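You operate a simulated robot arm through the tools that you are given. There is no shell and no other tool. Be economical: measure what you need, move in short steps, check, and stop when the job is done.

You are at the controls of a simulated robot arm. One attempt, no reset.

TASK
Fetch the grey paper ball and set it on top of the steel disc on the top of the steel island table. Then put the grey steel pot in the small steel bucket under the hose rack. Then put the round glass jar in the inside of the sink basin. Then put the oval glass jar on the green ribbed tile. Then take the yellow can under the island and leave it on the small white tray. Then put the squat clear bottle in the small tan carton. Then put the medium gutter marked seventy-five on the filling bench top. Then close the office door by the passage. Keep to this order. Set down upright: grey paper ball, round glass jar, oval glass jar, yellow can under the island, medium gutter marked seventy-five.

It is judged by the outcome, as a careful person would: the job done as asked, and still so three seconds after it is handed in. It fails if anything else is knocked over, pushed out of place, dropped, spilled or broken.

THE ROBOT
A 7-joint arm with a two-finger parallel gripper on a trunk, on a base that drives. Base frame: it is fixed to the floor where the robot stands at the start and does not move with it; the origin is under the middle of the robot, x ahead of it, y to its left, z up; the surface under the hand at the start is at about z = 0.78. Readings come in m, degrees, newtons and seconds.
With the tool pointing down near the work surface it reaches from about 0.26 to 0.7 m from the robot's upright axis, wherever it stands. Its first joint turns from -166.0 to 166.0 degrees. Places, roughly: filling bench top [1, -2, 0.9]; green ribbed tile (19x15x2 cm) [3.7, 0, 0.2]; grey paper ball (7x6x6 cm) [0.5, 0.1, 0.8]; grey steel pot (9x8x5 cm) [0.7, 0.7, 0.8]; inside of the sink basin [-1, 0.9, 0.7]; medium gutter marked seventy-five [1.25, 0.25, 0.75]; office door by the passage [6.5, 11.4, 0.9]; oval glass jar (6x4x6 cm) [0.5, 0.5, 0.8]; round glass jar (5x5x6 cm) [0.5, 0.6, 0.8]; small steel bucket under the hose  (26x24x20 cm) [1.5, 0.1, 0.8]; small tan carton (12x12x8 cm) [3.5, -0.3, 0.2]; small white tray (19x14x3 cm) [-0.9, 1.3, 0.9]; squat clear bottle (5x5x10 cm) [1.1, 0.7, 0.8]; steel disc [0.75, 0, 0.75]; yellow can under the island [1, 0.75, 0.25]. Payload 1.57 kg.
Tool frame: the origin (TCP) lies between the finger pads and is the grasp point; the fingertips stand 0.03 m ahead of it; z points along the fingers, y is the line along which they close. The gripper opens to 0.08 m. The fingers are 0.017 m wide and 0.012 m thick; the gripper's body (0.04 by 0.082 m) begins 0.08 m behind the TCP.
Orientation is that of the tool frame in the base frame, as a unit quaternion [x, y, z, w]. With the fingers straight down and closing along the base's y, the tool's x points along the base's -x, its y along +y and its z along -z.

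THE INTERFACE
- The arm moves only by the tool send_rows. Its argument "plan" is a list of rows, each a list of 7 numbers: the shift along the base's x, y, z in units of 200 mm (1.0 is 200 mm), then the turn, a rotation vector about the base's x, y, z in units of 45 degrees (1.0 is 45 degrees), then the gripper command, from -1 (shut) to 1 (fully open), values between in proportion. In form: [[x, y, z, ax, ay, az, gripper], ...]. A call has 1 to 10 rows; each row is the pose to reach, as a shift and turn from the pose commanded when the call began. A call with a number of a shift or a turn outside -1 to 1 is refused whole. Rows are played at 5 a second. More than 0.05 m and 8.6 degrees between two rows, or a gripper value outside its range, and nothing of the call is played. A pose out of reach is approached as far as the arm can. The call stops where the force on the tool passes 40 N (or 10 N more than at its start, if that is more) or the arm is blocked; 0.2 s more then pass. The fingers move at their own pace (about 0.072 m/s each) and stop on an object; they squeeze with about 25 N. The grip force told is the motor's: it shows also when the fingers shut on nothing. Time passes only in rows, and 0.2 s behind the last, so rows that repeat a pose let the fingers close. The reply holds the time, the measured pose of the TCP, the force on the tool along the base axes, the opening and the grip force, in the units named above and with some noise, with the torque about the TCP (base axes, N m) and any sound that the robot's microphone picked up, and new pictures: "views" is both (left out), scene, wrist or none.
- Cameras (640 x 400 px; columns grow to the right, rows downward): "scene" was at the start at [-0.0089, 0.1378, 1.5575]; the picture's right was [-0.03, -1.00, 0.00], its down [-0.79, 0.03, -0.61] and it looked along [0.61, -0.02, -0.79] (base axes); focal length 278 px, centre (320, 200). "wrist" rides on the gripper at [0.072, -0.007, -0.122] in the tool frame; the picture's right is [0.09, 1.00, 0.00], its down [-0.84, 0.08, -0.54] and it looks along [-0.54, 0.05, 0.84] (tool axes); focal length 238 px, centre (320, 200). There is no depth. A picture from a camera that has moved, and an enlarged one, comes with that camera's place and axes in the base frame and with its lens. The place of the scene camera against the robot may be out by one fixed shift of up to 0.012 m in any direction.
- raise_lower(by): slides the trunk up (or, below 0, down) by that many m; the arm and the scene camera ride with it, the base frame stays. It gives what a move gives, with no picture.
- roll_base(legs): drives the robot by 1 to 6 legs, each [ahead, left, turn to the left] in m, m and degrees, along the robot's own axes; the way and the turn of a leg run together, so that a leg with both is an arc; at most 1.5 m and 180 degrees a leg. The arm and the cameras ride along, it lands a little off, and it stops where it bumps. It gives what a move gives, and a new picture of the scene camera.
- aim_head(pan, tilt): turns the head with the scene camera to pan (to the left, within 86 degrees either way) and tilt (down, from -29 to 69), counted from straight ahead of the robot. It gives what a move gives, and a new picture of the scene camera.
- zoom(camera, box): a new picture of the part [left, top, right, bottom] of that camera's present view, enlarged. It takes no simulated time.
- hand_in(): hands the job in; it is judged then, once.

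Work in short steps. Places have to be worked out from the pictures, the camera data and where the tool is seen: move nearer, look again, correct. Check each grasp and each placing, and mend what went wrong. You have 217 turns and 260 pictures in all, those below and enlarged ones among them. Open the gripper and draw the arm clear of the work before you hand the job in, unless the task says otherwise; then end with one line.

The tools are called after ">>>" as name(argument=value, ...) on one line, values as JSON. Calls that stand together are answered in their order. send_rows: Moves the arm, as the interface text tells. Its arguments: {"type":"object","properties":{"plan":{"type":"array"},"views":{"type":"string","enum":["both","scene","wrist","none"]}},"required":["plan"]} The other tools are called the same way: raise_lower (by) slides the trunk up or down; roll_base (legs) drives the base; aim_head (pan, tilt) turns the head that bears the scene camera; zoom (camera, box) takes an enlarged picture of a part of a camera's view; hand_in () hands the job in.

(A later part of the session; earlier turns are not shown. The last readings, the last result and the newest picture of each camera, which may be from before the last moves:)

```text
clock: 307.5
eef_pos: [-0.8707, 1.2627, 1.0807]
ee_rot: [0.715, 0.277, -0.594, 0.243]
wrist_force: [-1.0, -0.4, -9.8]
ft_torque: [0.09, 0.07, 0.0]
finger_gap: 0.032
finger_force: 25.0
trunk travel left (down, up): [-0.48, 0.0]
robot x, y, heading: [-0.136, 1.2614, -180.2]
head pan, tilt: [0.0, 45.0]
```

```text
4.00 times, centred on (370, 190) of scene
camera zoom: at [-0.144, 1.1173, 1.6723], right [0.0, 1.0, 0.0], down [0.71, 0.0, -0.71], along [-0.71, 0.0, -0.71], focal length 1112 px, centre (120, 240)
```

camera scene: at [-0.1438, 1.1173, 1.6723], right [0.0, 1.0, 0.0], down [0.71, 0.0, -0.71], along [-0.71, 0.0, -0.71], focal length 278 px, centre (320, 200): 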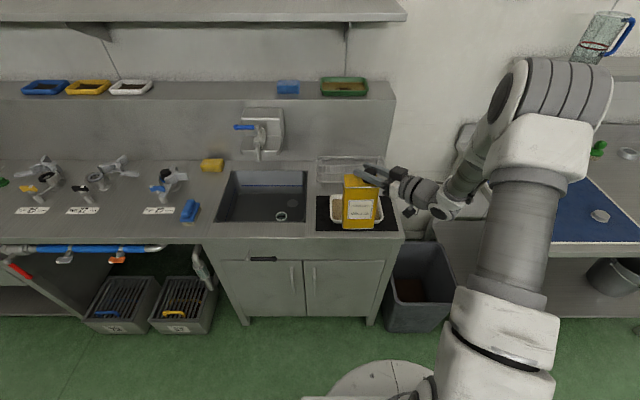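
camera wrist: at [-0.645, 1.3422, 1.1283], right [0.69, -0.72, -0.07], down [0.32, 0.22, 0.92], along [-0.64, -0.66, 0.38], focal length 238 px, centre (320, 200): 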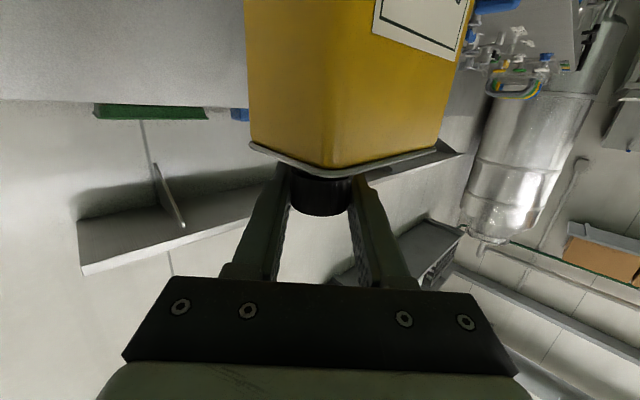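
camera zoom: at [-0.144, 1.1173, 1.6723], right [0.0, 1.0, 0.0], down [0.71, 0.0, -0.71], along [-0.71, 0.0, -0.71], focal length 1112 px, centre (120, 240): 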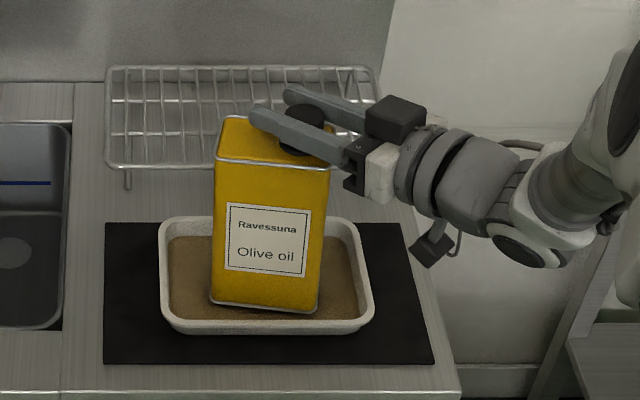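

>>> send_rows(plan=[[0, 0, -0.015, 0, 0, 0, -0.6], [0, 0, -0.03, 0, 0, 0, -0.6], [0, 0, -0.03, 0, 0, 0, -0.6]], views="none")

>>> zoom(camera="scene", box=[310, 140, 430, 240])

```text
clock: 308.3
eef_pos: [-0.871, 1.2635, 1.0754]
ee_rot: [0.715, 0.276, -0.594, 0.243]
wrist_force: [0.3, 1.2, -9.0]
ft_torque: [0.12, 0.08, 0.0]
finger_gap: 0.0322
finger_force: 24.8
trunk travel left (down, up): [-0.48, 0.0]
robot x, y, heading: [-0.1398, 1.2556, -180.0]
head pan, tilt: [0.0, 45.0]
```

```text
4.00 times, centred on (370, 190) of scene
camera zoom: at [-0.144, 1.1173, 1.6723], right [0.0, 1.0, 0.0], down [0.71, 0.0, -0.71], along [-0.71, 0.0, -0.71], focal length 1112 px, centre (120, 240)
```

zoom: 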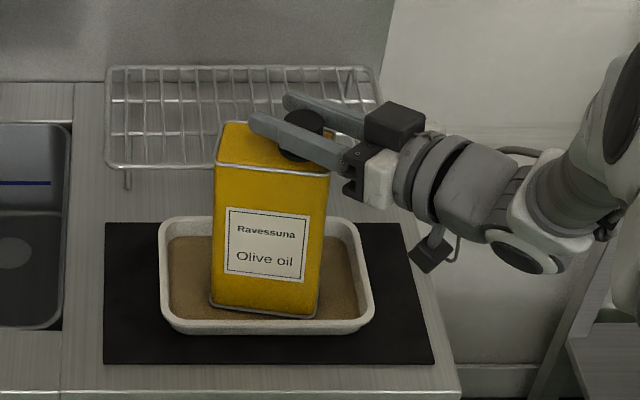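

>>> send_rows(plan=[[-0.02, 0, -0.015, 0, 0, 0, -0.6], [-0.03, 0, -0.03, 0, 0, 0, -0.6], [-0.03, 0, -0.04, 0, 0, 0, -0.6], [-0.03, 0, -0.04, 0, 0, 0, -0.6]], views="none")

>>> zoom(camera="scene", box=[310, 140, 430, 240])

```text
clock: 309.3
eef_pos: [-0.8753, 1.2645, 1.0707]
ee_rot: [0.713, 0.277, -0.597, 0.242]
wrist_force: [2.0, 4.9, 11.5]
ft_torque: [0.03, 0.18, 0.02]
finger_gap: 0.0321
finger_force: 25.0
trunk travel left (down, up): [-0.48, 0.0]
robot x, y, heading: [-0.1364, 1.2567, -179.9]
head pan, tilt: [0.0, 45.0]
```

```text
4.00 times, centred on (370, 190) of scene
camera zoom: at [-0.1414, 1.1179, 1.6726], right [0.0, 1.0, 0.0], down [0.71, 0.0, -0.71], along [-0.71, 0.0, -0.71], focal length 1112 px, centre (120, 240)
```

zoom: 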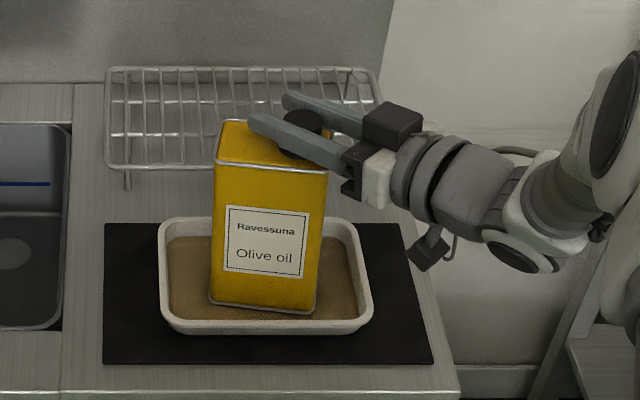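

Can is on the tray floor (contact ≈20 N). Ease off slightly and open the fingers.

>>> send_rows(plan=[[0, 0, 0.006, 0, 0, 0, -0.6], [0, 0, 0.008, 0, 0, 0, -0.15], [0, 0, 0.008, 0, 0, 0, 0.2], [0, 0, 0.008, 0, 0, 0, 0.5], [0, 0, 0.008, 0, 0, 0, 0.6]], views="none")

>>> zoom(camera="scene", box=[310, 140, 430, 240])

```text
clock: 310.5
eef_pos: [-0.8759, 1.2636, 1.0698]
ee_rot: [0.715, 0.276, -0.595, 0.242]
wrist_force: [1.0, -0.3, 0.4]
ft_torque: [-0.02, 0.02, 0.0]
finger_gap: 0.0641
finger_force: 0.1
trunk travel left (down, up): [-0.48, 0.0]
robot x, y, heading: [-0.1376, 1.2588, -179.9]
head pan, tilt: [0.0, 45.0]
```

```text
4.00 times, centred on (370, 190) of scene
camera zoom: at [-0.1429, 1.1173, 1.6723], right [0.0, 1.0, 0.0], down [0.71, 0.0, -0.71], along [-0.71, 0.0, -0.71], focal length 1112 px, centre (120, 240)
```

zoom: 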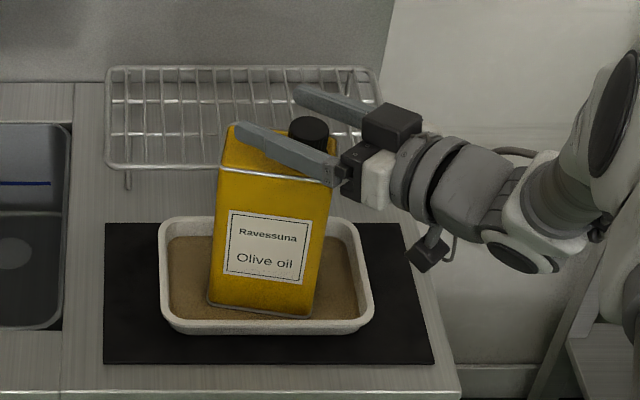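

The can seems to lean a few degrees; inspect closer from both cameras before moving.

>>> zoom(camera="scene", box=[345, 165, 410, 225])

>>> zoom(camera="wrist", box=[160, 0, 480, 280])

```text
6.67 times, centred on (378, 195) of scene
camera zoom: at [-0.1429, 1.1173, 1.6723], right [0.0, 1.0, 0.0], down [0.71, 0.0, -0.71], along [-0.71, 0.0, -0.71], focal length 1853 px, centre (-63, 233)
```

zoom: 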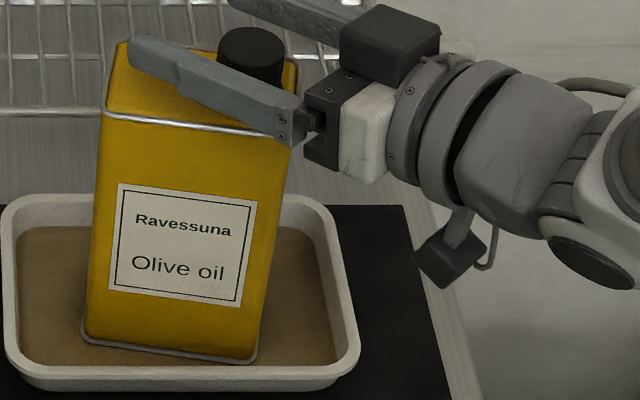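

```text
1.43 times, centred on (320, 140) of wrist
camera zoom: at [-0.7843, 1.3584, 1.0194], right [0.69, -0.72, -0.07], down [0.32, 0.22, 0.92], along [-0.64, -0.66, 0.39], focal length 340 px, centre (320, 286)
```

zoom: 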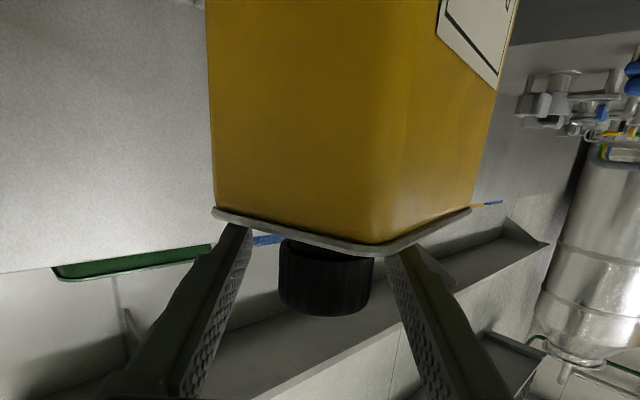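

Fingers look in light contact with the can's top rim. Raise the hand 1.5 cm straight up and look again.

>>> send_rows(plan=[[0, 0, 0.02, 0, 0, 0, 0.6], [0, 0, 0.045, 0, 0, 0, 0.6], [0, 0, 0.075, 0, 0, 0, 0.6]], views="none")

>>> zoom(camera="scene", box=[345, 165, 410, 225])

```text
clock: 311.3
eef_pos: [-0.8777, 1.2636, 1.0846]
ee_rot: [0.715, 0.276, -0.595, 0.242]
wrist_force: [0.3, -0.2, -0.1]
ft_torque: [-0.01, -0.02, -0.01]
finger_gap: 0.0642
finger_force: 0.0
trunk travel left (down, up): [-0.48, 0.0]
robot x, y, heading: [-0.1389, 1.2583, -179.8]
head pan, tilt: [0.0, 45.0]
```

```text
6.67 times, centred on (378, 195) of scene
camera zoom: at [-0.1429, 1.1173, 1.6723], right [0.0, 1.0, 0.0], down [0.71, 0.0, -0.71], along [-0.71, 0.0, -0.71], focal length 1853 px, centre (-63, 233)
```

zoom: 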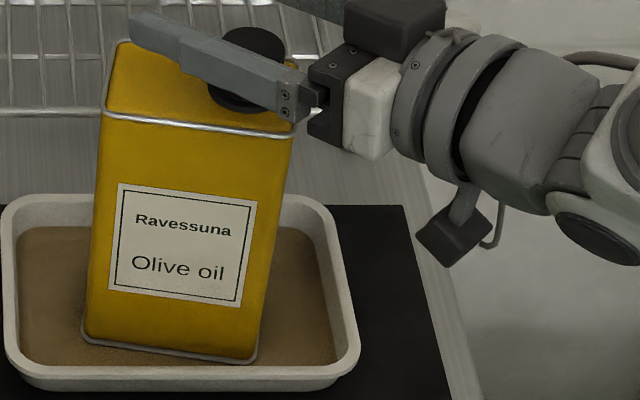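

The vertical edges converge to the correct vanishing point – the can is upright, just slightly yawed. Now raise and withdraw the hand.

>>> send_rows(plan=[[0, 0, 0.15, 0, 0, 0, 0.6], [0, 0, 0.35, 0, 0, 0, 0.6], [0.1, 0.05, 0.5, 0, 0, 0, 0.6], [0.25, 0.1, 0.5, 0, 0, -0.15, 0.6], [0.4, 0.1, 0.5, 0, 0, -0.3, 0.6], [0.55, 0.1, 0.5, 0, 0, -0.45, 0.6], [0.7, 0.1, 0.5, 0, 0, -0.6, 0.6], [0.85, 0.1, 0.5, 0, 0, -0.75, 0.6], [1, 0.1, 0.5, 0, 0, -0.9, 0.6]], views="scene")

```text
clock: 313.3
eef_pos: [-0.6757, 1.2832, 1.1863]
ee_rot: [0.766, 0.011, -0.642, 0.02]
wrist_force: [0.3, -0.3, 0.6]
ft_torque: [-0.03, -0.01, 0.0]
finger_gap: 0.0641
finger_force: 0.1
trunk travel left (down, up): [-0.48, 0.0]
robot x, y, heading: [-0.1396, 1.2582, -179.6]
head pan, tilt: [0.0, 45.0]
camera scene: at [-0.1428, 1.1171, 1.6723], right [0.0, 1.0, 0.0], down [0.71, 0.0, -0.71], along [-0.71, 0.0, -0.71], focal length 278 px, centre (320, 200)
```

scene: 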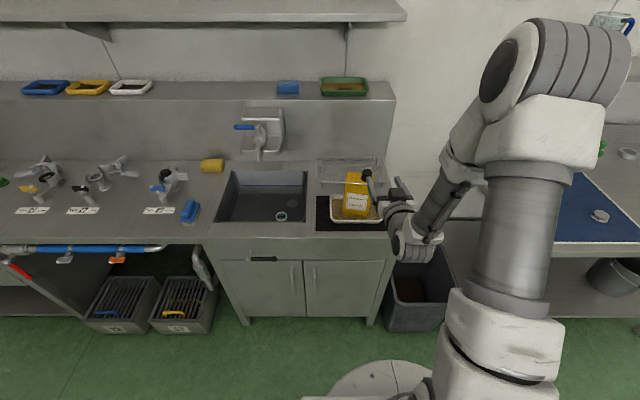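

Can placed upright in the tray. Rotate the tool back to pointing down while clear of everything.

>>> send_rows(plan=[[0.1, 0, 0, 0, -0.15, 0, 1], [0.2, 0, 0, 0, -0.3, 0, 1], [0.3, 0, 0, 0, -0.45, 0, 1], [0.4, 0, 0, 0, -0.6, 0, 1], [0.4, 0, 0, 0, -0.75, 0, 1], [0.4, 0, 0, 0, -0.9, 0, 1]], views="none")

>>> send_rows(plan=[[0, 0, 0, 0, -0.15, 0, 1], [0, 0, 0, 0, -0.3, 0, 1], [0, 0, 0, 0, -0.45, 0, 1], [0, 0, 0, 0, -0.6, 0, 1], [0, 0, 0, 0, -0.75, 0, 1], [0, 0, 0, 0, -0.87, 0, 1]], views="none")

```text
clock: 314.7
eef_pos: [-0.5968, 1.2832, 1.1845]
ee_rot: [0.942, 0.003, -0.336, 0.024]
wrist_force: [0.2, 0.6, -0.3]
ft_torque: [-0.02, 0.01, 0.02]
finger_gap: 0.0801
finger_force: 0.0
out of reach, approached as far as the arm can: row 4
trunk travel left (down, up): [-0.48, 0.0]
robot x, y, heading: [-0.1358, 1.2596, -179.8]
head pan, tilt: [0.0, 45.0]
```

```text
clock: 316.1
eef_pos: [-0.596, 1.2836, 1.1842]
ee_rot: [1.0, -0.005, -0.001, 0.024]
wrist_force: [0.4, 0.2, 0.5]
ft_torque: [0.04, -0.01, -0.03]
finger_gap: 0.0798
finger_force: 0.0
trunk travel left (down, up): [-0.48, 0.0]
robot x, y, heading: [-0.1388, 1.2563, -180.1]
head pan, tilt: [0.0, 45.0]
```

Level the small residual tilt, then drive to the island's left side facing the bottle rack.

>>> send_rows(plan=[[0, 0, 0, 0.061, 0, 0, 1], [0, 0, 0, 0.061, 0, 0, 1]], views="none")

>>> roll_base(legs=[[0.0, 0, 90], [-0.05, 1.24, 0]])

>>> zoom(camera="scene", box=[220, 100, 480, 260])

```text
clock: 316.7
eef_pos: [-0.5953, 1.2852, 1.1842]
ee_rot: [1.0, -0.005, -0.004, -0.001]
wrist_force: [-0.2, -0.2, -0.6]
ft_torque: [0.01, -0.01, 0.05]
finger_gap: 0.0801
finger_force: 0.1
trunk travel left (down, up): [-0.48, 0.0]
robot x, y, heading: [-0.1348, 1.2578, -180.1]
head pan, tilt: [0.0, 45.0]
```

```text
clock: 331.3
eef_pos: [1.0706, 0.8647, 1.1839]
ee_rot: [0.704, 0.71, -0.003, 0.002]
wrist_force: [0.0, -0.3, 0.8]
ft_torque: [0.0, -0.01, 0.02]
finger_gap: 0.0802
finger_force: 0.0
trunk travel left (down, up): [-0.48, 0.0]
robot x, y, heading: [1.0879, 1.323, -89.1]
head pan, tilt: [0.0, 45.0]
camera scene: at [1.2258, 1.3253, 1.6723], right [-1.0, -0.02, 0.0], down [-0.01, 0.71, -0.71], along [0.01, -0.71, -0.71], focal length 278 px, centre (320, 200)
```

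scene: 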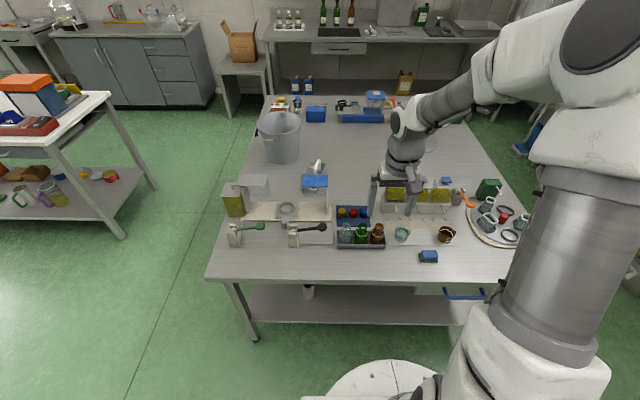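

```text
2.46 times, centred on (350, 180) of scene
camera zoom: at [1.2258, 1.3253, 1.6723], right [-1.0, -0.02, 0.0], down [-0.01, 0.71, -0.71], along [0.01, -0.71, -0.71], focal length 684 px, centre (246, 249)
```

zoom: 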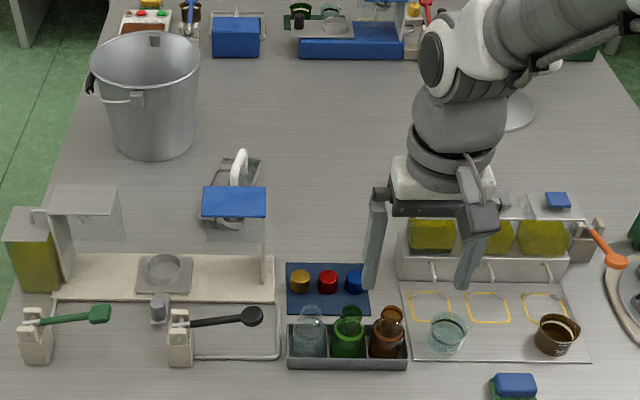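

The clear squat bottle is the leftmost in the 3-slot holder, ≈(1.137, 0.667). Move above and look.

>>> send_rows(plan=[[0.1, -0.1, -0.15, 0, 0, 0, 1], [0.2, -0.25, -0.3, 0, 0, 0, 1], [0.3, -0.4, -0.45, 0, 0, 0, 1], [0.33, -0.55, -0.6, 0, 0, 0, 1], [0.33, -0.75, -0.7, 0, 0, 0, 1], [0.33, -0.85, -0.8, 0, 0, 0, 1]], views="wrist")

>>> zoom(camera="wrist", box=[240, 40, 420, 180])

```text
clock: 332.7
eef_pos: [1.1381, 0.6953, 1.0241]
ee_rot: [0.704, 0.71, -0.001, 0.002]
wrist_force: [1.3, 0.5, -0.2]
ft_torque: [0.0, 0.04, -0.01]
finger_gap: 0.0802
finger_force: 0.1
trunk travel left (down, up): [-0.48, 0.0]
robot x, y, heading: [1.0892, 1.3227, -89.2]
head pan, tilt: [0.0, 45.0]
camera wrist: at [1.1301, 0.7668, 1.1445], right [0.99, 0.1, 0.0], down [0.08, -0.83, 0.55], along [0.05, -0.54, -0.84], focal length 238 px, centre (320, 200)
```

wrist: 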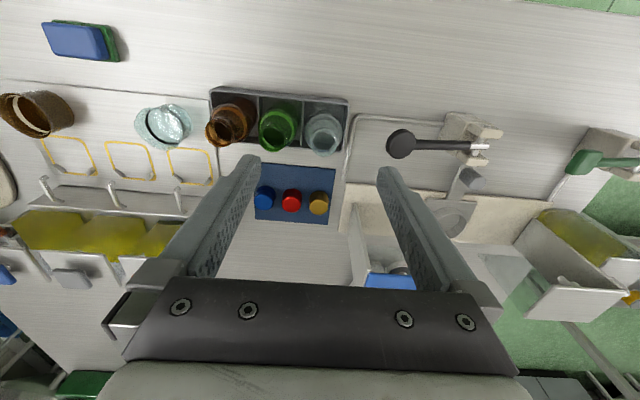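

```text
2.86 times, centred on (330, 110) of wrist
camera zoom: at [1.1301, 0.7668, 1.1445], right [0.99, 0.1, 0.0], down [0.08, -0.83, 0.55], along [0.05, -0.54, -0.84], focal length 681 px, centre (291, 457)
```

zoom: 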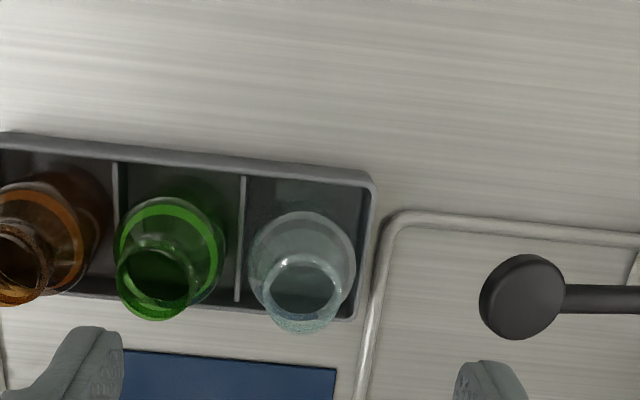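

Clear bottle at (1.143, 0.676), top z≈0.885, neck ≈3 cm. Since it must later go under a bench, I'll grip its neck with a near-horizontal tool as with the can. Pitch the tool first, away from objects.

>>> send_rows(plan=[[0, 0.1, 0.1, -0.15, 0, 0, 0.2], [0, 0.2, 0.2, -0.3, 0, 0, 0.2], [0, 0.3, 0.3, -0.45, 0, 0, 0.2], [0, 0.4, 0.4, -0.6, 0, 0, 0.2], [0, 0.5, 0.4, -0.75, 0, 0, 0.2], [0, 0.5, 0.4, -0.9, 0, 0, 0.2]], views="none")

>>> send_rows(plan=[[0, 0, 0, -0.15, 0, 0, 0.2], [0, 0, -0.1, -0.3, 0, 0, 0.2], [0, 0, -0.2, -0.45, 0, 0, 0.2], [0, 0, -0.35, -0.6, 0, 0, 0.2], [0, 0, -0.5, -0.75, 0, 0, 0.2], [0, 0, -0.65, -0.88, 0, 0, 0.2]], views="both")

```text
clock: 334.1
eef_pos: [1.1375, 0.7949, 1.105]
ee_rot: [0.66, 0.665, -0.248, 0.246]
wrist_force: [-0.4, 0.2, 0.3]
ft_torque: [0.0, -0.01, -0.02]
finger_gap: 0.0477
finger_force: 0.1
trunk travel left (down, up): [-0.48, 0.0]
robot x, y, heading: [1.0873, 1.3233, -88.9]
head pan, tilt: [0.0, 45.0]
```

```text
clock: 335.5
eef_pos: [1.1369, 0.7949, 0.9739]
ee_rot: [0.537, 0.542, -0.459, 0.455]
wrist_force: [-0.6, -0.5, -0.4]
ft_torque: [0.0, -0.01, -0.02]
finger_gap: 0.0479
finger_force: 0.0
trunk travel left (down, up): [-0.48, 0.0]
robot x, y, heading: [1.0917, 1.3202, -88.8]
head pan, tilt: [0.0, 45.0]
camera scene: at [1.2257, 1.3252, 1.6724], right [-1.0, -0.02, 0.0], down [-0.01, 0.71, -0.71], along [0.01, -0.71, -0.71], focal length 278 px, centre (320, 200)
camera wrist: at [1.1289, 0.927, 0.9225], right [0.99, 0.02, -0.1], down [0.08, 0.4, 0.91], along [0.05, -0.92, 0.39], focal length 238 px, centre (320, 200)
```

scene: 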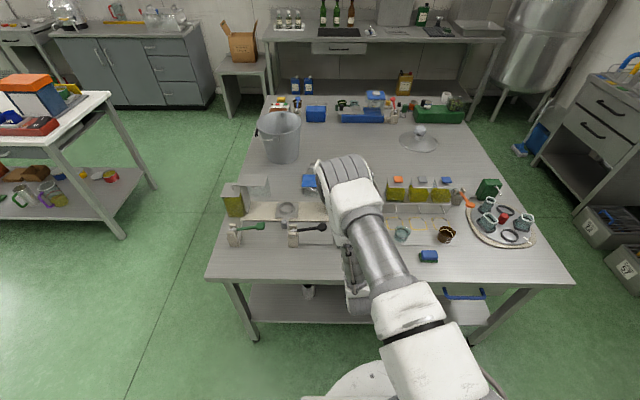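
wrist: 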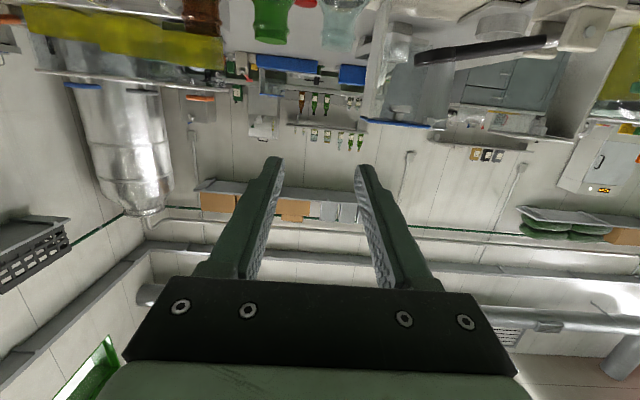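

Lower to neck height (TCP z≈0.878) outside the rack and re-look.

>>> send_rows(plan=[[0.01, 0, -0.15, 0, 0, 0, 0.2], [0.02, 0, -0.3, 0, 0, 0, 0.2], [0.02, 0, -0.45, 0, 0, 0, 0.2]], views="wrist")

>>> zoom(camera="wrist", box=[220, 40, 420, 200])

```text
clock: 336.3
eef_pos: [1.1429, 0.7945, 0.8841]
ee_rot: [0.537, 0.543, -0.458, 0.455]
wrist_force: [0.7, 1.2, 0.2]
ft_torque: [0.01, 0.01, 0.0]
finger_gap: 0.0479
finger_force: 0.0
trunk travel left (down, up): [-0.48, 0.0]
robot x, y, heading: [1.0908, 1.3221, -89.2]
head pan, tilt: [0.0, 45.0]
camera wrist: at [1.1337, 0.9272, 0.8331], right [0.99, 0.02, -0.1], down [0.09, 0.39, 0.91], along [0.05, -0.92, 0.39], focal length 238 px, centre (320, 200)
```

wrist: 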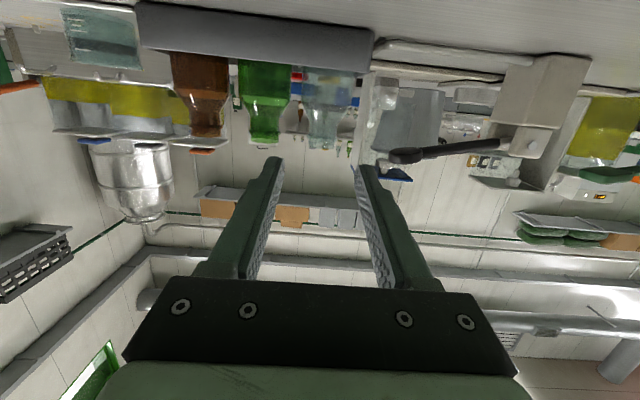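

```text
2.50 times, centred on (320, 120) of wrist
camera zoom: at [1.1337, 0.9272, 0.8331], right [0.99, 0.02, -0.1], down [0.09, 0.39, 0.91], along [0.05, -0.92, 0.39], focal length 596 px, centre (320, 400)
```

zoom: 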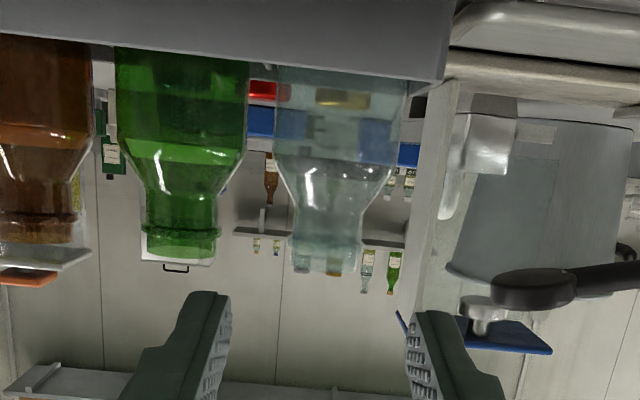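

Neck at (1.144, 0.676), z 0.859–0.883, 30 mm wide. Drop 1 cm and advance to it.

>>> send_rows(plan=[[0.005, 0, -0.05, 0, 0, 0, 0.2], [0.005, -0.15, -0.055, 0, 0, 0, 0.2], [0.005, -0.3, -0.055, 0, 0, 0, 0.2], [0.005, -0.42, -0.055, 0, 0, 0, 0.2]], views="wrist")

```text
clock: 337.3
eef_pos: [1.1421, 0.7106, 0.8745]
ee_rot: [0.538, 0.543, -0.458, 0.454]
wrist_force: [1.1, -0.1, 0.4]
ft_torque: [0.02, 0.02, 0.0]
finger_gap: 0.048
finger_force: 0.1
trunk travel left (down, up): [-0.48, 0.0]
robot x, y, heading: [1.0935, 1.3248, -88.6]
head pan, tilt: [0.0, 45.0]
camera wrist: at [1.1337, 0.8431, 0.8225], right [0.99, 0.02, -0.1], down [0.08, 0.39, 0.92], along [0.05, -0.92, 0.39], focal length 238 px, centre (320, 200)
```

wrist: 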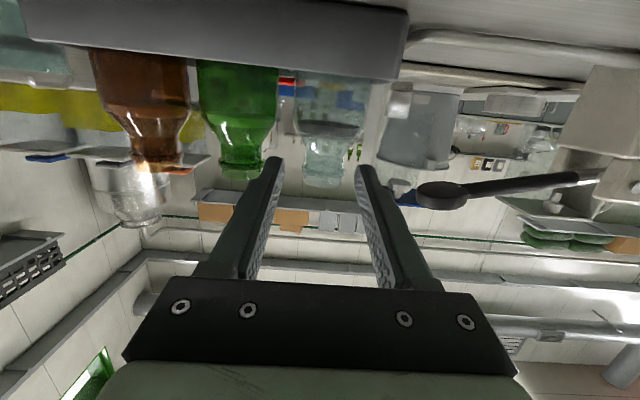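

Shift +4 mm in x, narrow the opening to 42 mm for clearance from the green neck, and advance.

>>> send_rows(plan=[[0.018, 0, 0, 0, 0, 0, 0.05], [0.018, 0, 0, 0, 0, 0, 0.05], [0.018, -0.09, 0, 0, 0, 0, 0.05], [0.018, -0.17, 0, 0, 0, 0, 0.05], [0.018, -0.17, 0, 0, 0, 0, 0.05]], views="wrist")

```text
clock: 338.5
eef_pos: [1.1469, 0.6779, 0.8734]
ee_rot: [0.538, 0.541, -0.459, 0.454]
wrist_force: [0.6, -0.3, -0.8]
ft_torque: [-0.04, 0.03, 0.05]
finger_gap: 0.042
finger_force: 0.1
trunk travel left (down, up): [-0.48, 0.0]
robot x, y, heading: [1.0893, 1.3249, -88.8]
head pan, tilt: [0.0, 45.0]
camera wrist: at [1.1372, 0.809, 0.8226], right [0.99, 0.02, -0.1], down [0.08, 0.39, 0.92], along [0.05, -0.92, 0.39], focal length 238 px, centre (320, 200)
```

wrist: 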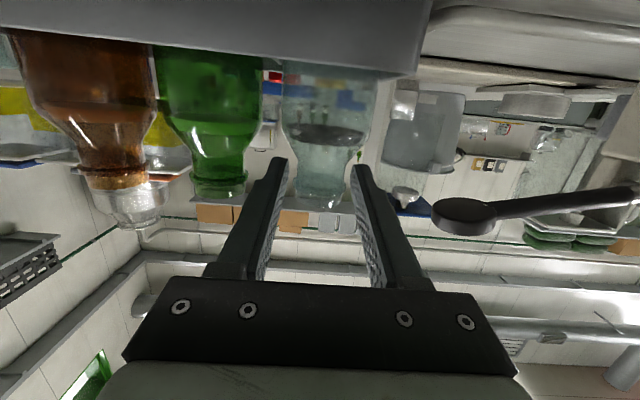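

Neck is between the fingers. Close and lift 3 cm.

>>> send_rows(plan=[[0, 0, 0, 0, 0, 0, -0.5], [0, 0, 0, 0, 0, 0, -0.6], [0, 0, 0, 0, 0, 0, -0.6], [0, 0, 0.05, 0, 0, 0, -0.6], [0, 0, 0.15, 0, 0, 0, -0.6], [0, 0, 0.3, 0, 0, 0, -0.6], [0, 0, 0.5, 0, 0, 0, -0.6]], views="wrist")

```text
clock: 340.1
eef_pos: [1.1449, 0.6773, 0.9728]
ee_rot: [0.538, 0.543, -0.458, 0.454]
wrist_force: [0.0, 0.0, -1.1]
ft_torque: [-0.02, 0.02, 0.02]
finger_gap: 0.0278
finger_force: 25.1
trunk travel left (down, up): [-0.48, 0.0]
robot x, y, heading: [1.0905, 1.3237, -89.1]
head pan, tilt: [0.0, 45.0]
camera wrist: at [1.1374, 0.8096, 0.9215], right [0.99, 0.02, -0.1], down [0.08, 0.39, 0.92], along [0.05, -0.92, 0.39], focal length 238 px, centre (320, 200)
```

wrist: 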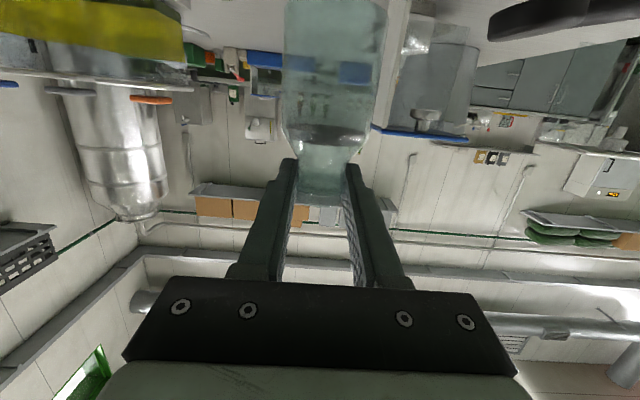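

Bottle held upright by the neck. Raise, retract, and drive around: to the corridor between island and bench, then south.

>>> send_rows(plan=[[0, 0.1, 0.2, 0, 0, 0, -0.6], [0, 0.25, 0.4, 0, 0, 0, -0.6], [0, 0.4, 0.55, 0, 0, 0, -0.6], [0, 0.6, 0.65, 0, 0, 0, -0.6]], views="none")

>>> roll_base(legs=[[0, 1.05, 0], [1.0, 0, 0]])

```text
clock: 341.1
eef_pos: [1.1469, 0.7978, 1.1041]
ee_rot: [0.538, 0.542, -0.458, 0.454]
wrist_force: [-1.0, 0.2, -1.1]
ft_torque: [0.05, -0.01, 0.04]
finger_gap: 0.0281
finger_force: 24.7
trunk travel left (down, up): [-0.48, 0.0]
robot x, y, heading: [1.0897, 1.3241, -88.7]
head pan, tilt: [0.0, 45.0]
```

```text
clock: 355.8
eef_pos: [2.2303, -0.1837, 1.1032]
ee_rot: [0.535, 0.546, -0.455, 0.457]
wrist_force: [0.1, 0.0, -1.5]
ft_torque: [0.0, 0.01, -0.03]
finger_gap: 0.0283
finger_force: 25.4
trunk travel left (down, up): [-0.48, 0.0]
robot x, y, heading: [2.167, 0.3446, -88.2]
head pan, tilt: [0.0, 45.0]
camera scene: at [2.3029, 0.3453, 1.6723], right [-1.0, -0.03, 0.0], down [-0.02, 0.71, -0.71], along [0.02, -0.71, -0.71], focal length 278 px, centre (320, 200)
```

scene: 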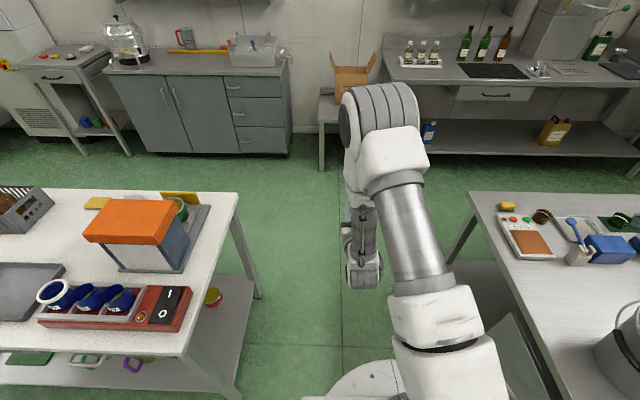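

Corridor is clear. Continue south past the bench end, then left to x≈3.5 behind the bench.

>>> roll_base(legs=[[1.5, 0, -1.5], [0.1, 1.28, 0]])

>>> roll_base(legs=[[0, 0, 90], [0, 0, 90]])

```text
clock: 375.2
eef_pos: [3.5441, -1.7753, 1.1023]
ee_rot: [0.541, 0.54, -0.46, 0.452]
wrist_force: [0.7, -1.2, -0.3]
ft_torque: [0.01, 0.01, -0.01]
finger_gap: 0.0282
finger_force: 25.4
trunk travel left (down, up): [-0.48, 0.0]
robot x, y, heading: [3.4929, -1.245, -89.6]
head pan, tilt: [0.0, 45.0]
camera scene: at [3.6298, -1.2464, 1.6723], right [-1.0, -0.01, 0.0], down [-0.01, 0.71, -0.71], along [0.01, -0.71, -0.71], focal length 278 px, centre (320, 200)
```

scene: 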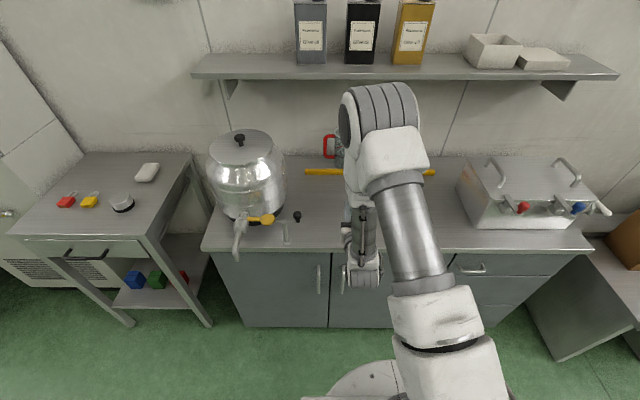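

```text
clock: 385.9
eef_pos: [3.4378, -0.7199, 1.1031]
ee_rot: [0.541, -0.539, -0.453, -0.459]
wrist_force: [0.2, 0.3, -1.5]
ft_torque: [-0.02, 0.01, -0.03]
finger_gap: 0.0284
finger_force: 24.5
trunk travel left (down, up): [-0.48, 0.0]
robot x, y, heading: [3.4926, -1.2456, 91.2]
head pan, tilt: [0.0, 45.0]
camera scene: at [3.3497, -1.2473, 1.6723], right [1.0, 0.02, 0.0], down [0.01, -0.71, -0.71], along [-0.01, 0.71, -0.71], focal length 278 px, centre (320, 200)
```

scene: 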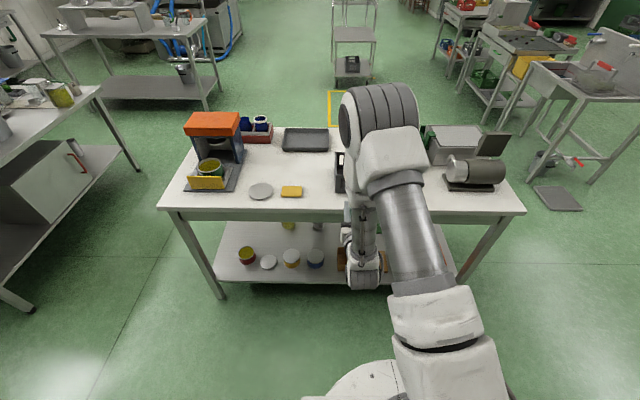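

Facing the bench from behind. Lower the trunk (hand is outside the bench edge at y≈−0.52).

>>> raise_lower(by=-0.4)

>>> raise_lower(by=-0.08)

>>> send_rows(plan=[[0, 0, -0.2, 0, 0, 0, -0.6], [0, 0, -0.4, 0, 0, 0, -0.6], [0, 0, -0.6, 0, 0, 0, -0.6], [0, 0, -0.8, 0, 0, 0, -0.6]], views="both")

```text
clock: 389.7
eef_pos: [3.4376, -0.72, 0.7033]
ee_rot: [0.542, -0.538, -0.454, -0.459]
wrist_force: [0.8, 0.1, -1.2]
ft_torque: [0.03, 0.0, 0.03]
finger_gap: 0.0282
finger_force: 24.8
trunk travel left (down, up): [-0.08, 0.4]
robot x, y, heading: [3.4919, -1.2458, 91.0]
head pan, tilt: [0.0, 45.0]
```

```text
clock: 390.9
eef_pos: [3.4377, -0.7193, 0.6239]
ee_rot: [0.541, -0.538, -0.454, -0.459]
wrist_force: [-1.2, 0.8, -1.2]
ft_torque: [-0.01, 0.01, -0.05]
finger_gap: 0.0279
finger_force: 25.1
trunk travel left (down, up): [0.0, 0.48]
robot x, y, heading: [3.4929, -1.2454, 91.0]
head pan, tilt: [0.0, 45.0]
```

```text
clock: 391.9
eef_pos: [3.4372, -0.7197, 0.4638]
ee_rot: [0.542, -0.538, -0.454, -0.458]
wrist_force: [-0.1, 0.6, -2.1]
ft_torque: [-0.07, -0.01, -0.03]
finger_gap: 0.0281
finger_force: 25.1
trunk travel left (down, up): [0.0, 0.48]
robot x, y, heading: [3.4899, -1.245, 91.2]
head pan, tilt: [0.0, 45.0]
camera scene: at [3.3498, -1.2474, 1.1924], right [1.0, 0.02, 0.0], down [0.01, -0.71, -0.71], along [-0.01, 0.71, -0.71], focal length 278 px, centre (320, 200)
camera wrist: at [3.4432, -0.8514, 0.4125], right [-0.99, -0.02, -0.1], down [-0.08, -0.4, 0.91], along [-0.05, 0.92, 0.39], focal length 238 px, centre (320, 200)
```

scene: 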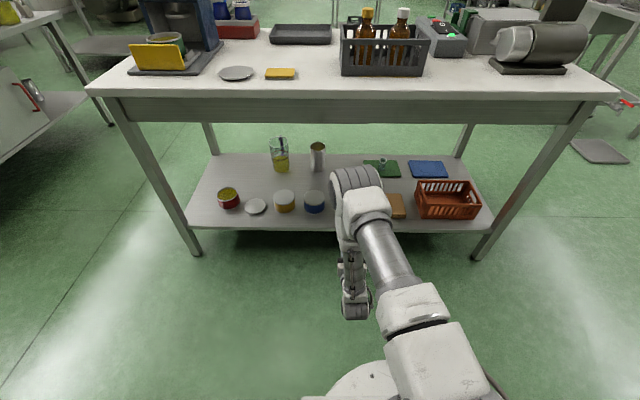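
wrist: 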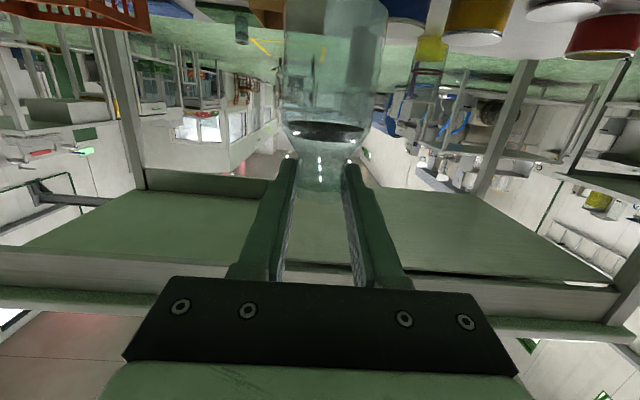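

The elbow hides the carton. Shift the hand +x 0.12 to uncover it and zoom.

>>> send_rows(plan=[[0.2, 0, 0, 0, 0, 0, -0.6], [0.4, 0, 0, 0, 0, 0, -0.6], [0.6, 0, 0, 0, 0, 0, -0.6]], views="none")

>>> zoom(camera="scene", box=[290, 140, 450, 250])

```text
clock: 392.7
eef_pos: [3.5562, -0.7199, 0.4629]
ee_rot: [0.543, -0.537, -0.455, -0.457]
wrist_force: [-0.7, -0.3, -0.7]
ft_torque: [-0.04, -0.02, 0.01]
finger_gap: 0.028
finger_force: 25.1
trunk travel left (down, up): [0.0, 0.48]
robot x, y, heading: [3.4945, -1.2482, 90.5]
head pan, tilt: [0.0, 45.0]
```

```text
3.64 times, centred on (370, 195) of scene
camera zoom: at [3.3497, -1.2474, 1.1923], right [1.0, 0.02, 0.0], down [0.01, -0.71, -0.71], along [-0.01, 0.71, -0.71], focal length 1011 px, centre (138, 218)
```

zoom: 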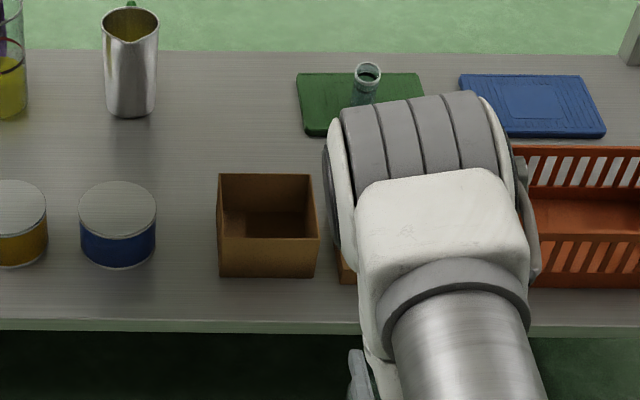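

Carton spans x 3.44–3.565, y −0.375..−0.26, rim z≈0.29. Bring the bottle to x 3.503, z 0.41, extend the arm, then drive forward.

>>> send_rows(plan=[[-0.13, 0, -0.1, 0, 0, 0, -0.6], [-0.265, 0, -0.2, 0, 0, 0, -0.6], [-0.265, 0.2, -0.24, 0, 0, 0, -0.6], [-0.265, 0.4, -0.24, 0, 0, 0, -0.6], [-0.265, 0.6, -0.24, 0, 0, 0, -0.6], [-0.265, 0.8, -0.24, 0, 0, 0, -0.6], [-0.265, 0.9, -0.24, 0, 0, 0, -0.6]], views="scene")

```text
clock: 394.3
eef_pos: [3.5047, -0.5397, 0.4166]
ee_rot: [0.542, -0.539, -0.453, -0.459]
wrist_force: [0.7, -0.1, -0.7]
ft_torque: [0.0, 0.02, -0.01]
finger_gap: 0.0283
finger_force: 25.4
trunk travel left (down, up): [0.0, 0.48]
robot x, y, heading: [3.4941, -1.243, 90.9]
head pan, tilt: [0.0, 45.0]
camera scene: at [3.3498, -1.2473, 1.1923], right [1.0, 0.02, 0.0], down [0.01, -0.71, -0.71], along [-0.01, 0.71, -0.71], focal length 278 px, centre (320, 200)
```

scene: 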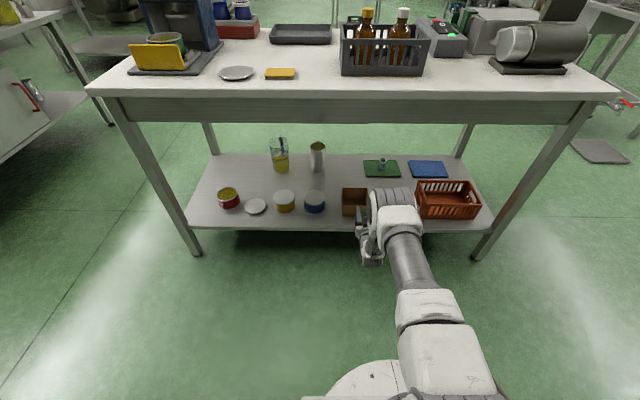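

Extend the arm another 0.1 m (keeps the elbow low and outside), then check.

>>> send_rows(plan=[[0, 0.15, 0, 0, 0, 0, -0.6], [0, 0.3, 0, 0, 0, 0, -0.6], [0, 0.45, 0, 0, 0, 0, -0.6]], views="scene")

>>> zoom(camera="scene", box=[300, 140, 460, 250])

```text
clock: 395.1
eef_pos: [3.5046, -0.4506, 0.4156]
ee_rot: [0.542, -0.539, -0.453, -0.458]
wrist_force: [1.7, 0.1, -1.3]
ft_torque: [-0.02, 0.0, 0.01]
finger_gap: 0.0282
finger_force: 25.0
trunk travel left (down, up): [0.0, 0.48]
robot x, y, heading: [3.495, -1.2461, 91.1]
head pan, tilt: [0.0, 45.0]
camera scene: at [3.3498, -1.2473, 1.1924], right [1.0, 0.02, 0.0], down [0.01, -0.71, -0.71], along [-0.01, 0.71, -0.71], focal length 278 px, centre (320, 200)
```

scene: 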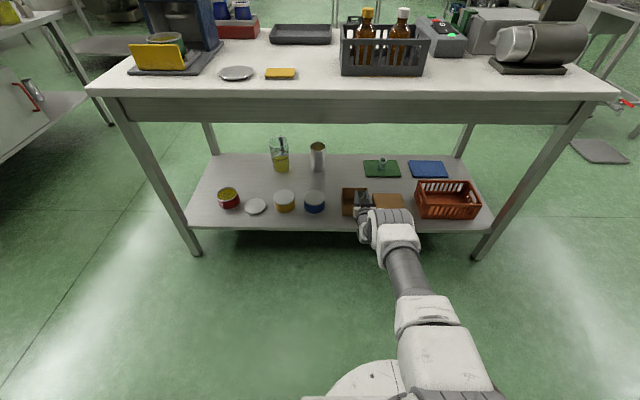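

```text
3.64 times, centred on (380, 195) of scene
camera zoom: at [3.3498, -1.2473, 1.1924], right [1.0, 0.02, 0.0], down [0.01, -0.71, -0.71], along [-0.01, 0.71, -0.71], focal length 1011 px, centre (102, 218)
```

zoom: 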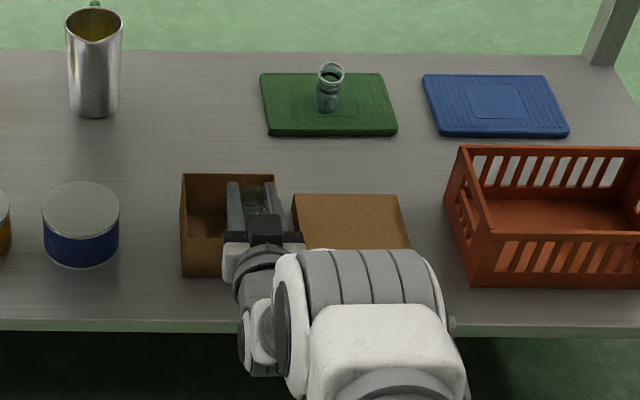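

Elbow is low; drive forward 0.125 m.

>>> roll_base(legs=[[0.125, 0, 0]])

>>> zoom(camera="scene", box=[300, 150, 460, 260])

>>> zoom(camera="wrist", box=[160, 0, 480, 200])

```text
clock: 396.5
eef_pos: [3.5025, -0.3265, 0.4154]
ee_rot: [0.541, -0.538, -0.454, -0.459]
wrist_force: [0.4, -0.2, -1.1]
ft_torque: [-0.02, 0.0, 0.01]
finger_gap: 0.028
finger_force: 25.0
trunk travel left (down, up): [0.0, 0.48]
robot x, y, heading: [3.4903, -1.1217, 91.1]
head pan, tilt: [0.0, 45.0]
camera scene: at [3.3475, -1.1226, 1.1923], right [1.0, 0.02, 0.0], down [0.01, -0.71, -0.71], along [-0.01, 0.71, -0.71], focal length 278 px, centre (320, 200)
```

scene: 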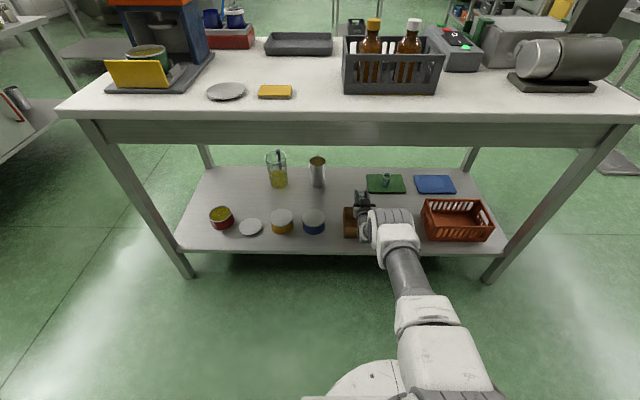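

```text
3.64 times, centred on (380, 205) of scene
camera zoom: at [3.3475, -1.1226, 1.1923], right [1.0, 0.02, 0.0], down [0.01, -0.71, -0.71], along [-0.01, 0.71, -0.71], focal length 1011 px, centre (102, 182)
```

zoom: 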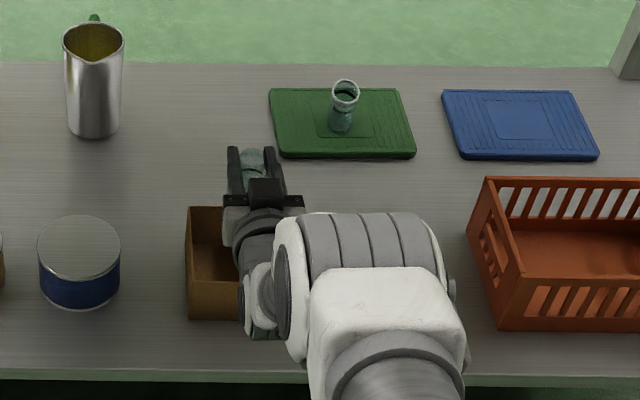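

```text
2.00 times, centred on (320, 100) of wrist
camera zoom: at [3.5082, -0.4585, 0.3645], right [-0.99, -0.02, -0.1], down [-0.08, -0.39, 0.92], along [-0.05, 0.92, 0.39], focal length 477 px, centre (320, 400)
```

zoom: 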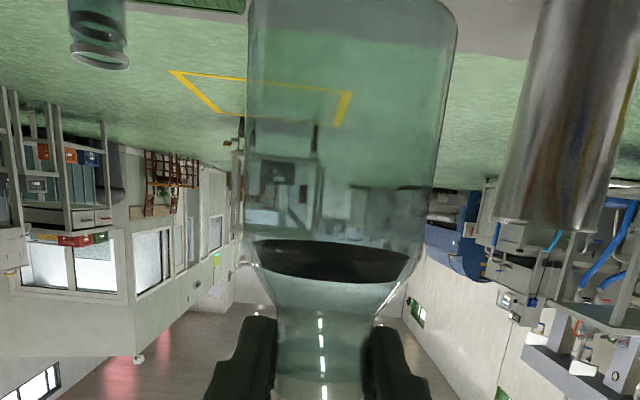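

Bottle is over the carton. Nudge +8 mm in y and lower.

>>> send_rows(plan=[[0.005, 0.04, -0.1, 0, 0, 0, -0.6], [0.005, 0.04, -0.22, 0, 0, 0, -0.6], [0.005, 0.04, -0.34, 0, 0, 0, -0.6], [0.005, 0.04, -0.42, 0, 0, 0, -0.6]], views="none")

>>> zoom(camera="scene", box=[300, 150, 460, 260])

>>> zoom(camera="wrist", box=[100, 0, 540, 260])

```text
clock: 397.5
eef_pos: [3.5043, -0.3193, 0.3598]
ee_rot: [0.543, -0.539, -0.453, -0.458]
wrist_force: [0.7, -0.4, -1.1]
ft_torque: [-0.02, -0.03, 0.01]
finger_gap: 0.028
finger_force: 25.1
out of reach, approached as far as the arm can: row 3, 4
trunk travel left (down, up): [0.0, 0.48]
robot x, y, heading: [3.4944, -1.1198, 91.0]
head pan, tilt: [0.0, 45.0]
```

```text
3.64 times, centred on (380, 205) of scene
camera zoom: at [3.3475, -1.1226, 1.1923], right [1.0, 0.02, 0.0], down [0.01, -0.71, -0.71], along [-0.01, 0.71, -0.71], focal length 1011 px, centre (102, 182)
```

zoom: 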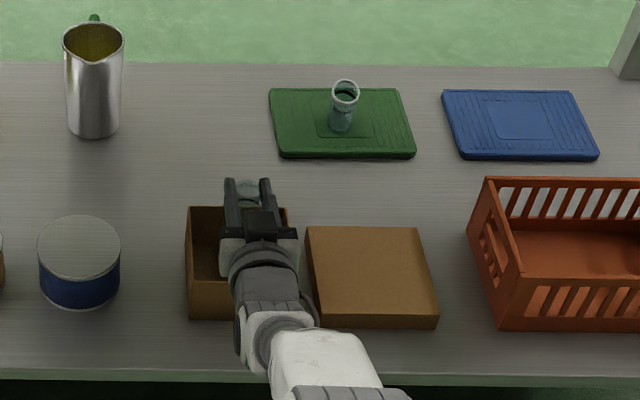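

```text
1.45 times, centred on (320, 130) of wrist
camera zoom: at [3.51, -0.452, 0.3088], right [-0.99, -0.02, -0.1], down [-0.09, -0.39, 0.92], along [-0.05, 0.92, 0.39], focal length 347 px, centre (320, 302)
```

zoom: 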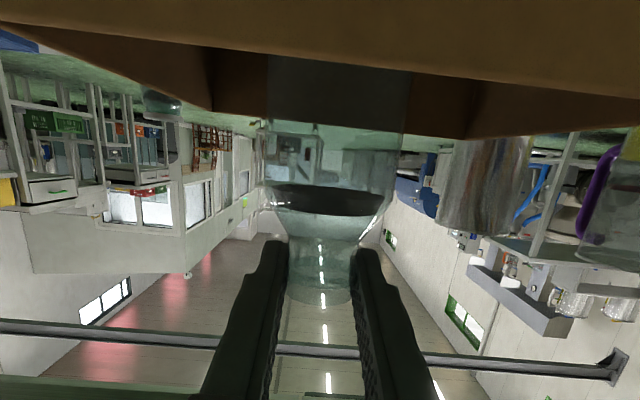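

The arm is out of reach for the last 5 cm. Raise, retract the arm 8 cm while driving 8 cm closer, then lower again.

>>> send_rows(plan=[[0, 0, 0.15, 0, 0, 0, -0.6], [0, 0, 0.28, 0, 0, 0, -0.6], [0, -0.2, 0.3, 0, 0, 0, -0.6], [0, -0.4, 0.3, 0, 0, 0, -0.6]], views="none")

>>> roll_base(legs=[[0.08, 0, 0]])

```text
clock: 398.5
eef_pos: [3.5041, -0.3987, 0.4195]
ee_rot: [0.542, -0.538, -0.455, -0.458]
wrist_force: [-0.3, 0.0, -1.3]
ft_torque: [0.04, 0.01, 0.0]
finger_gap: 0.0278
finger_force: 24.7
trunk travel left (down, up): [0.0, 0.48]
robot x, y, heading: [3.4925, -1.1245, 90.8]
head pan, tilt: [0.0, 45.0]
```

```text
clock: 399.7
eef_pos: [3.5023, -0.3199, 0.4201]
ee_rot: [0.542, -0.538, -0.454, -0.458]
wrist_force: [-0.8, 0.8, -0.9]
ft_torque: [-0.02, 0.02, -0.03]
finger_gap: 0.0279
finger_force: 24.8
trunk travel left (down, up): [0.0, 0.48]
robot x, y, heading: [3.4914, -1.0436, 91.0]
head pan, tilt: [0.0, 45.0]
camera scene: at [3.3461, -1.0438, 1.1923], right [1.0, 0.02, 0.0], down [0.01, -0.71, -0.71], along [-0.01, 0.71, -0.71], focal length 278 px, centre (320, 200)
```

scene: 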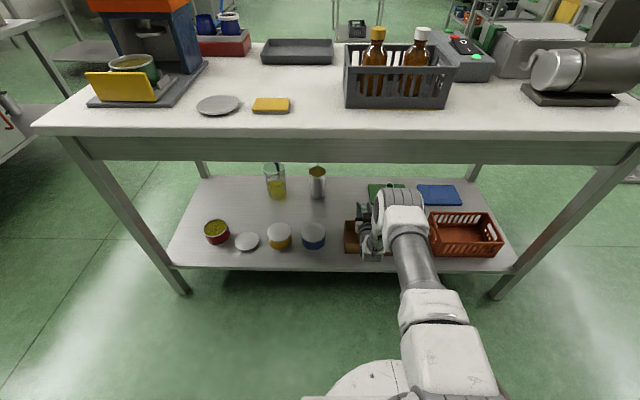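

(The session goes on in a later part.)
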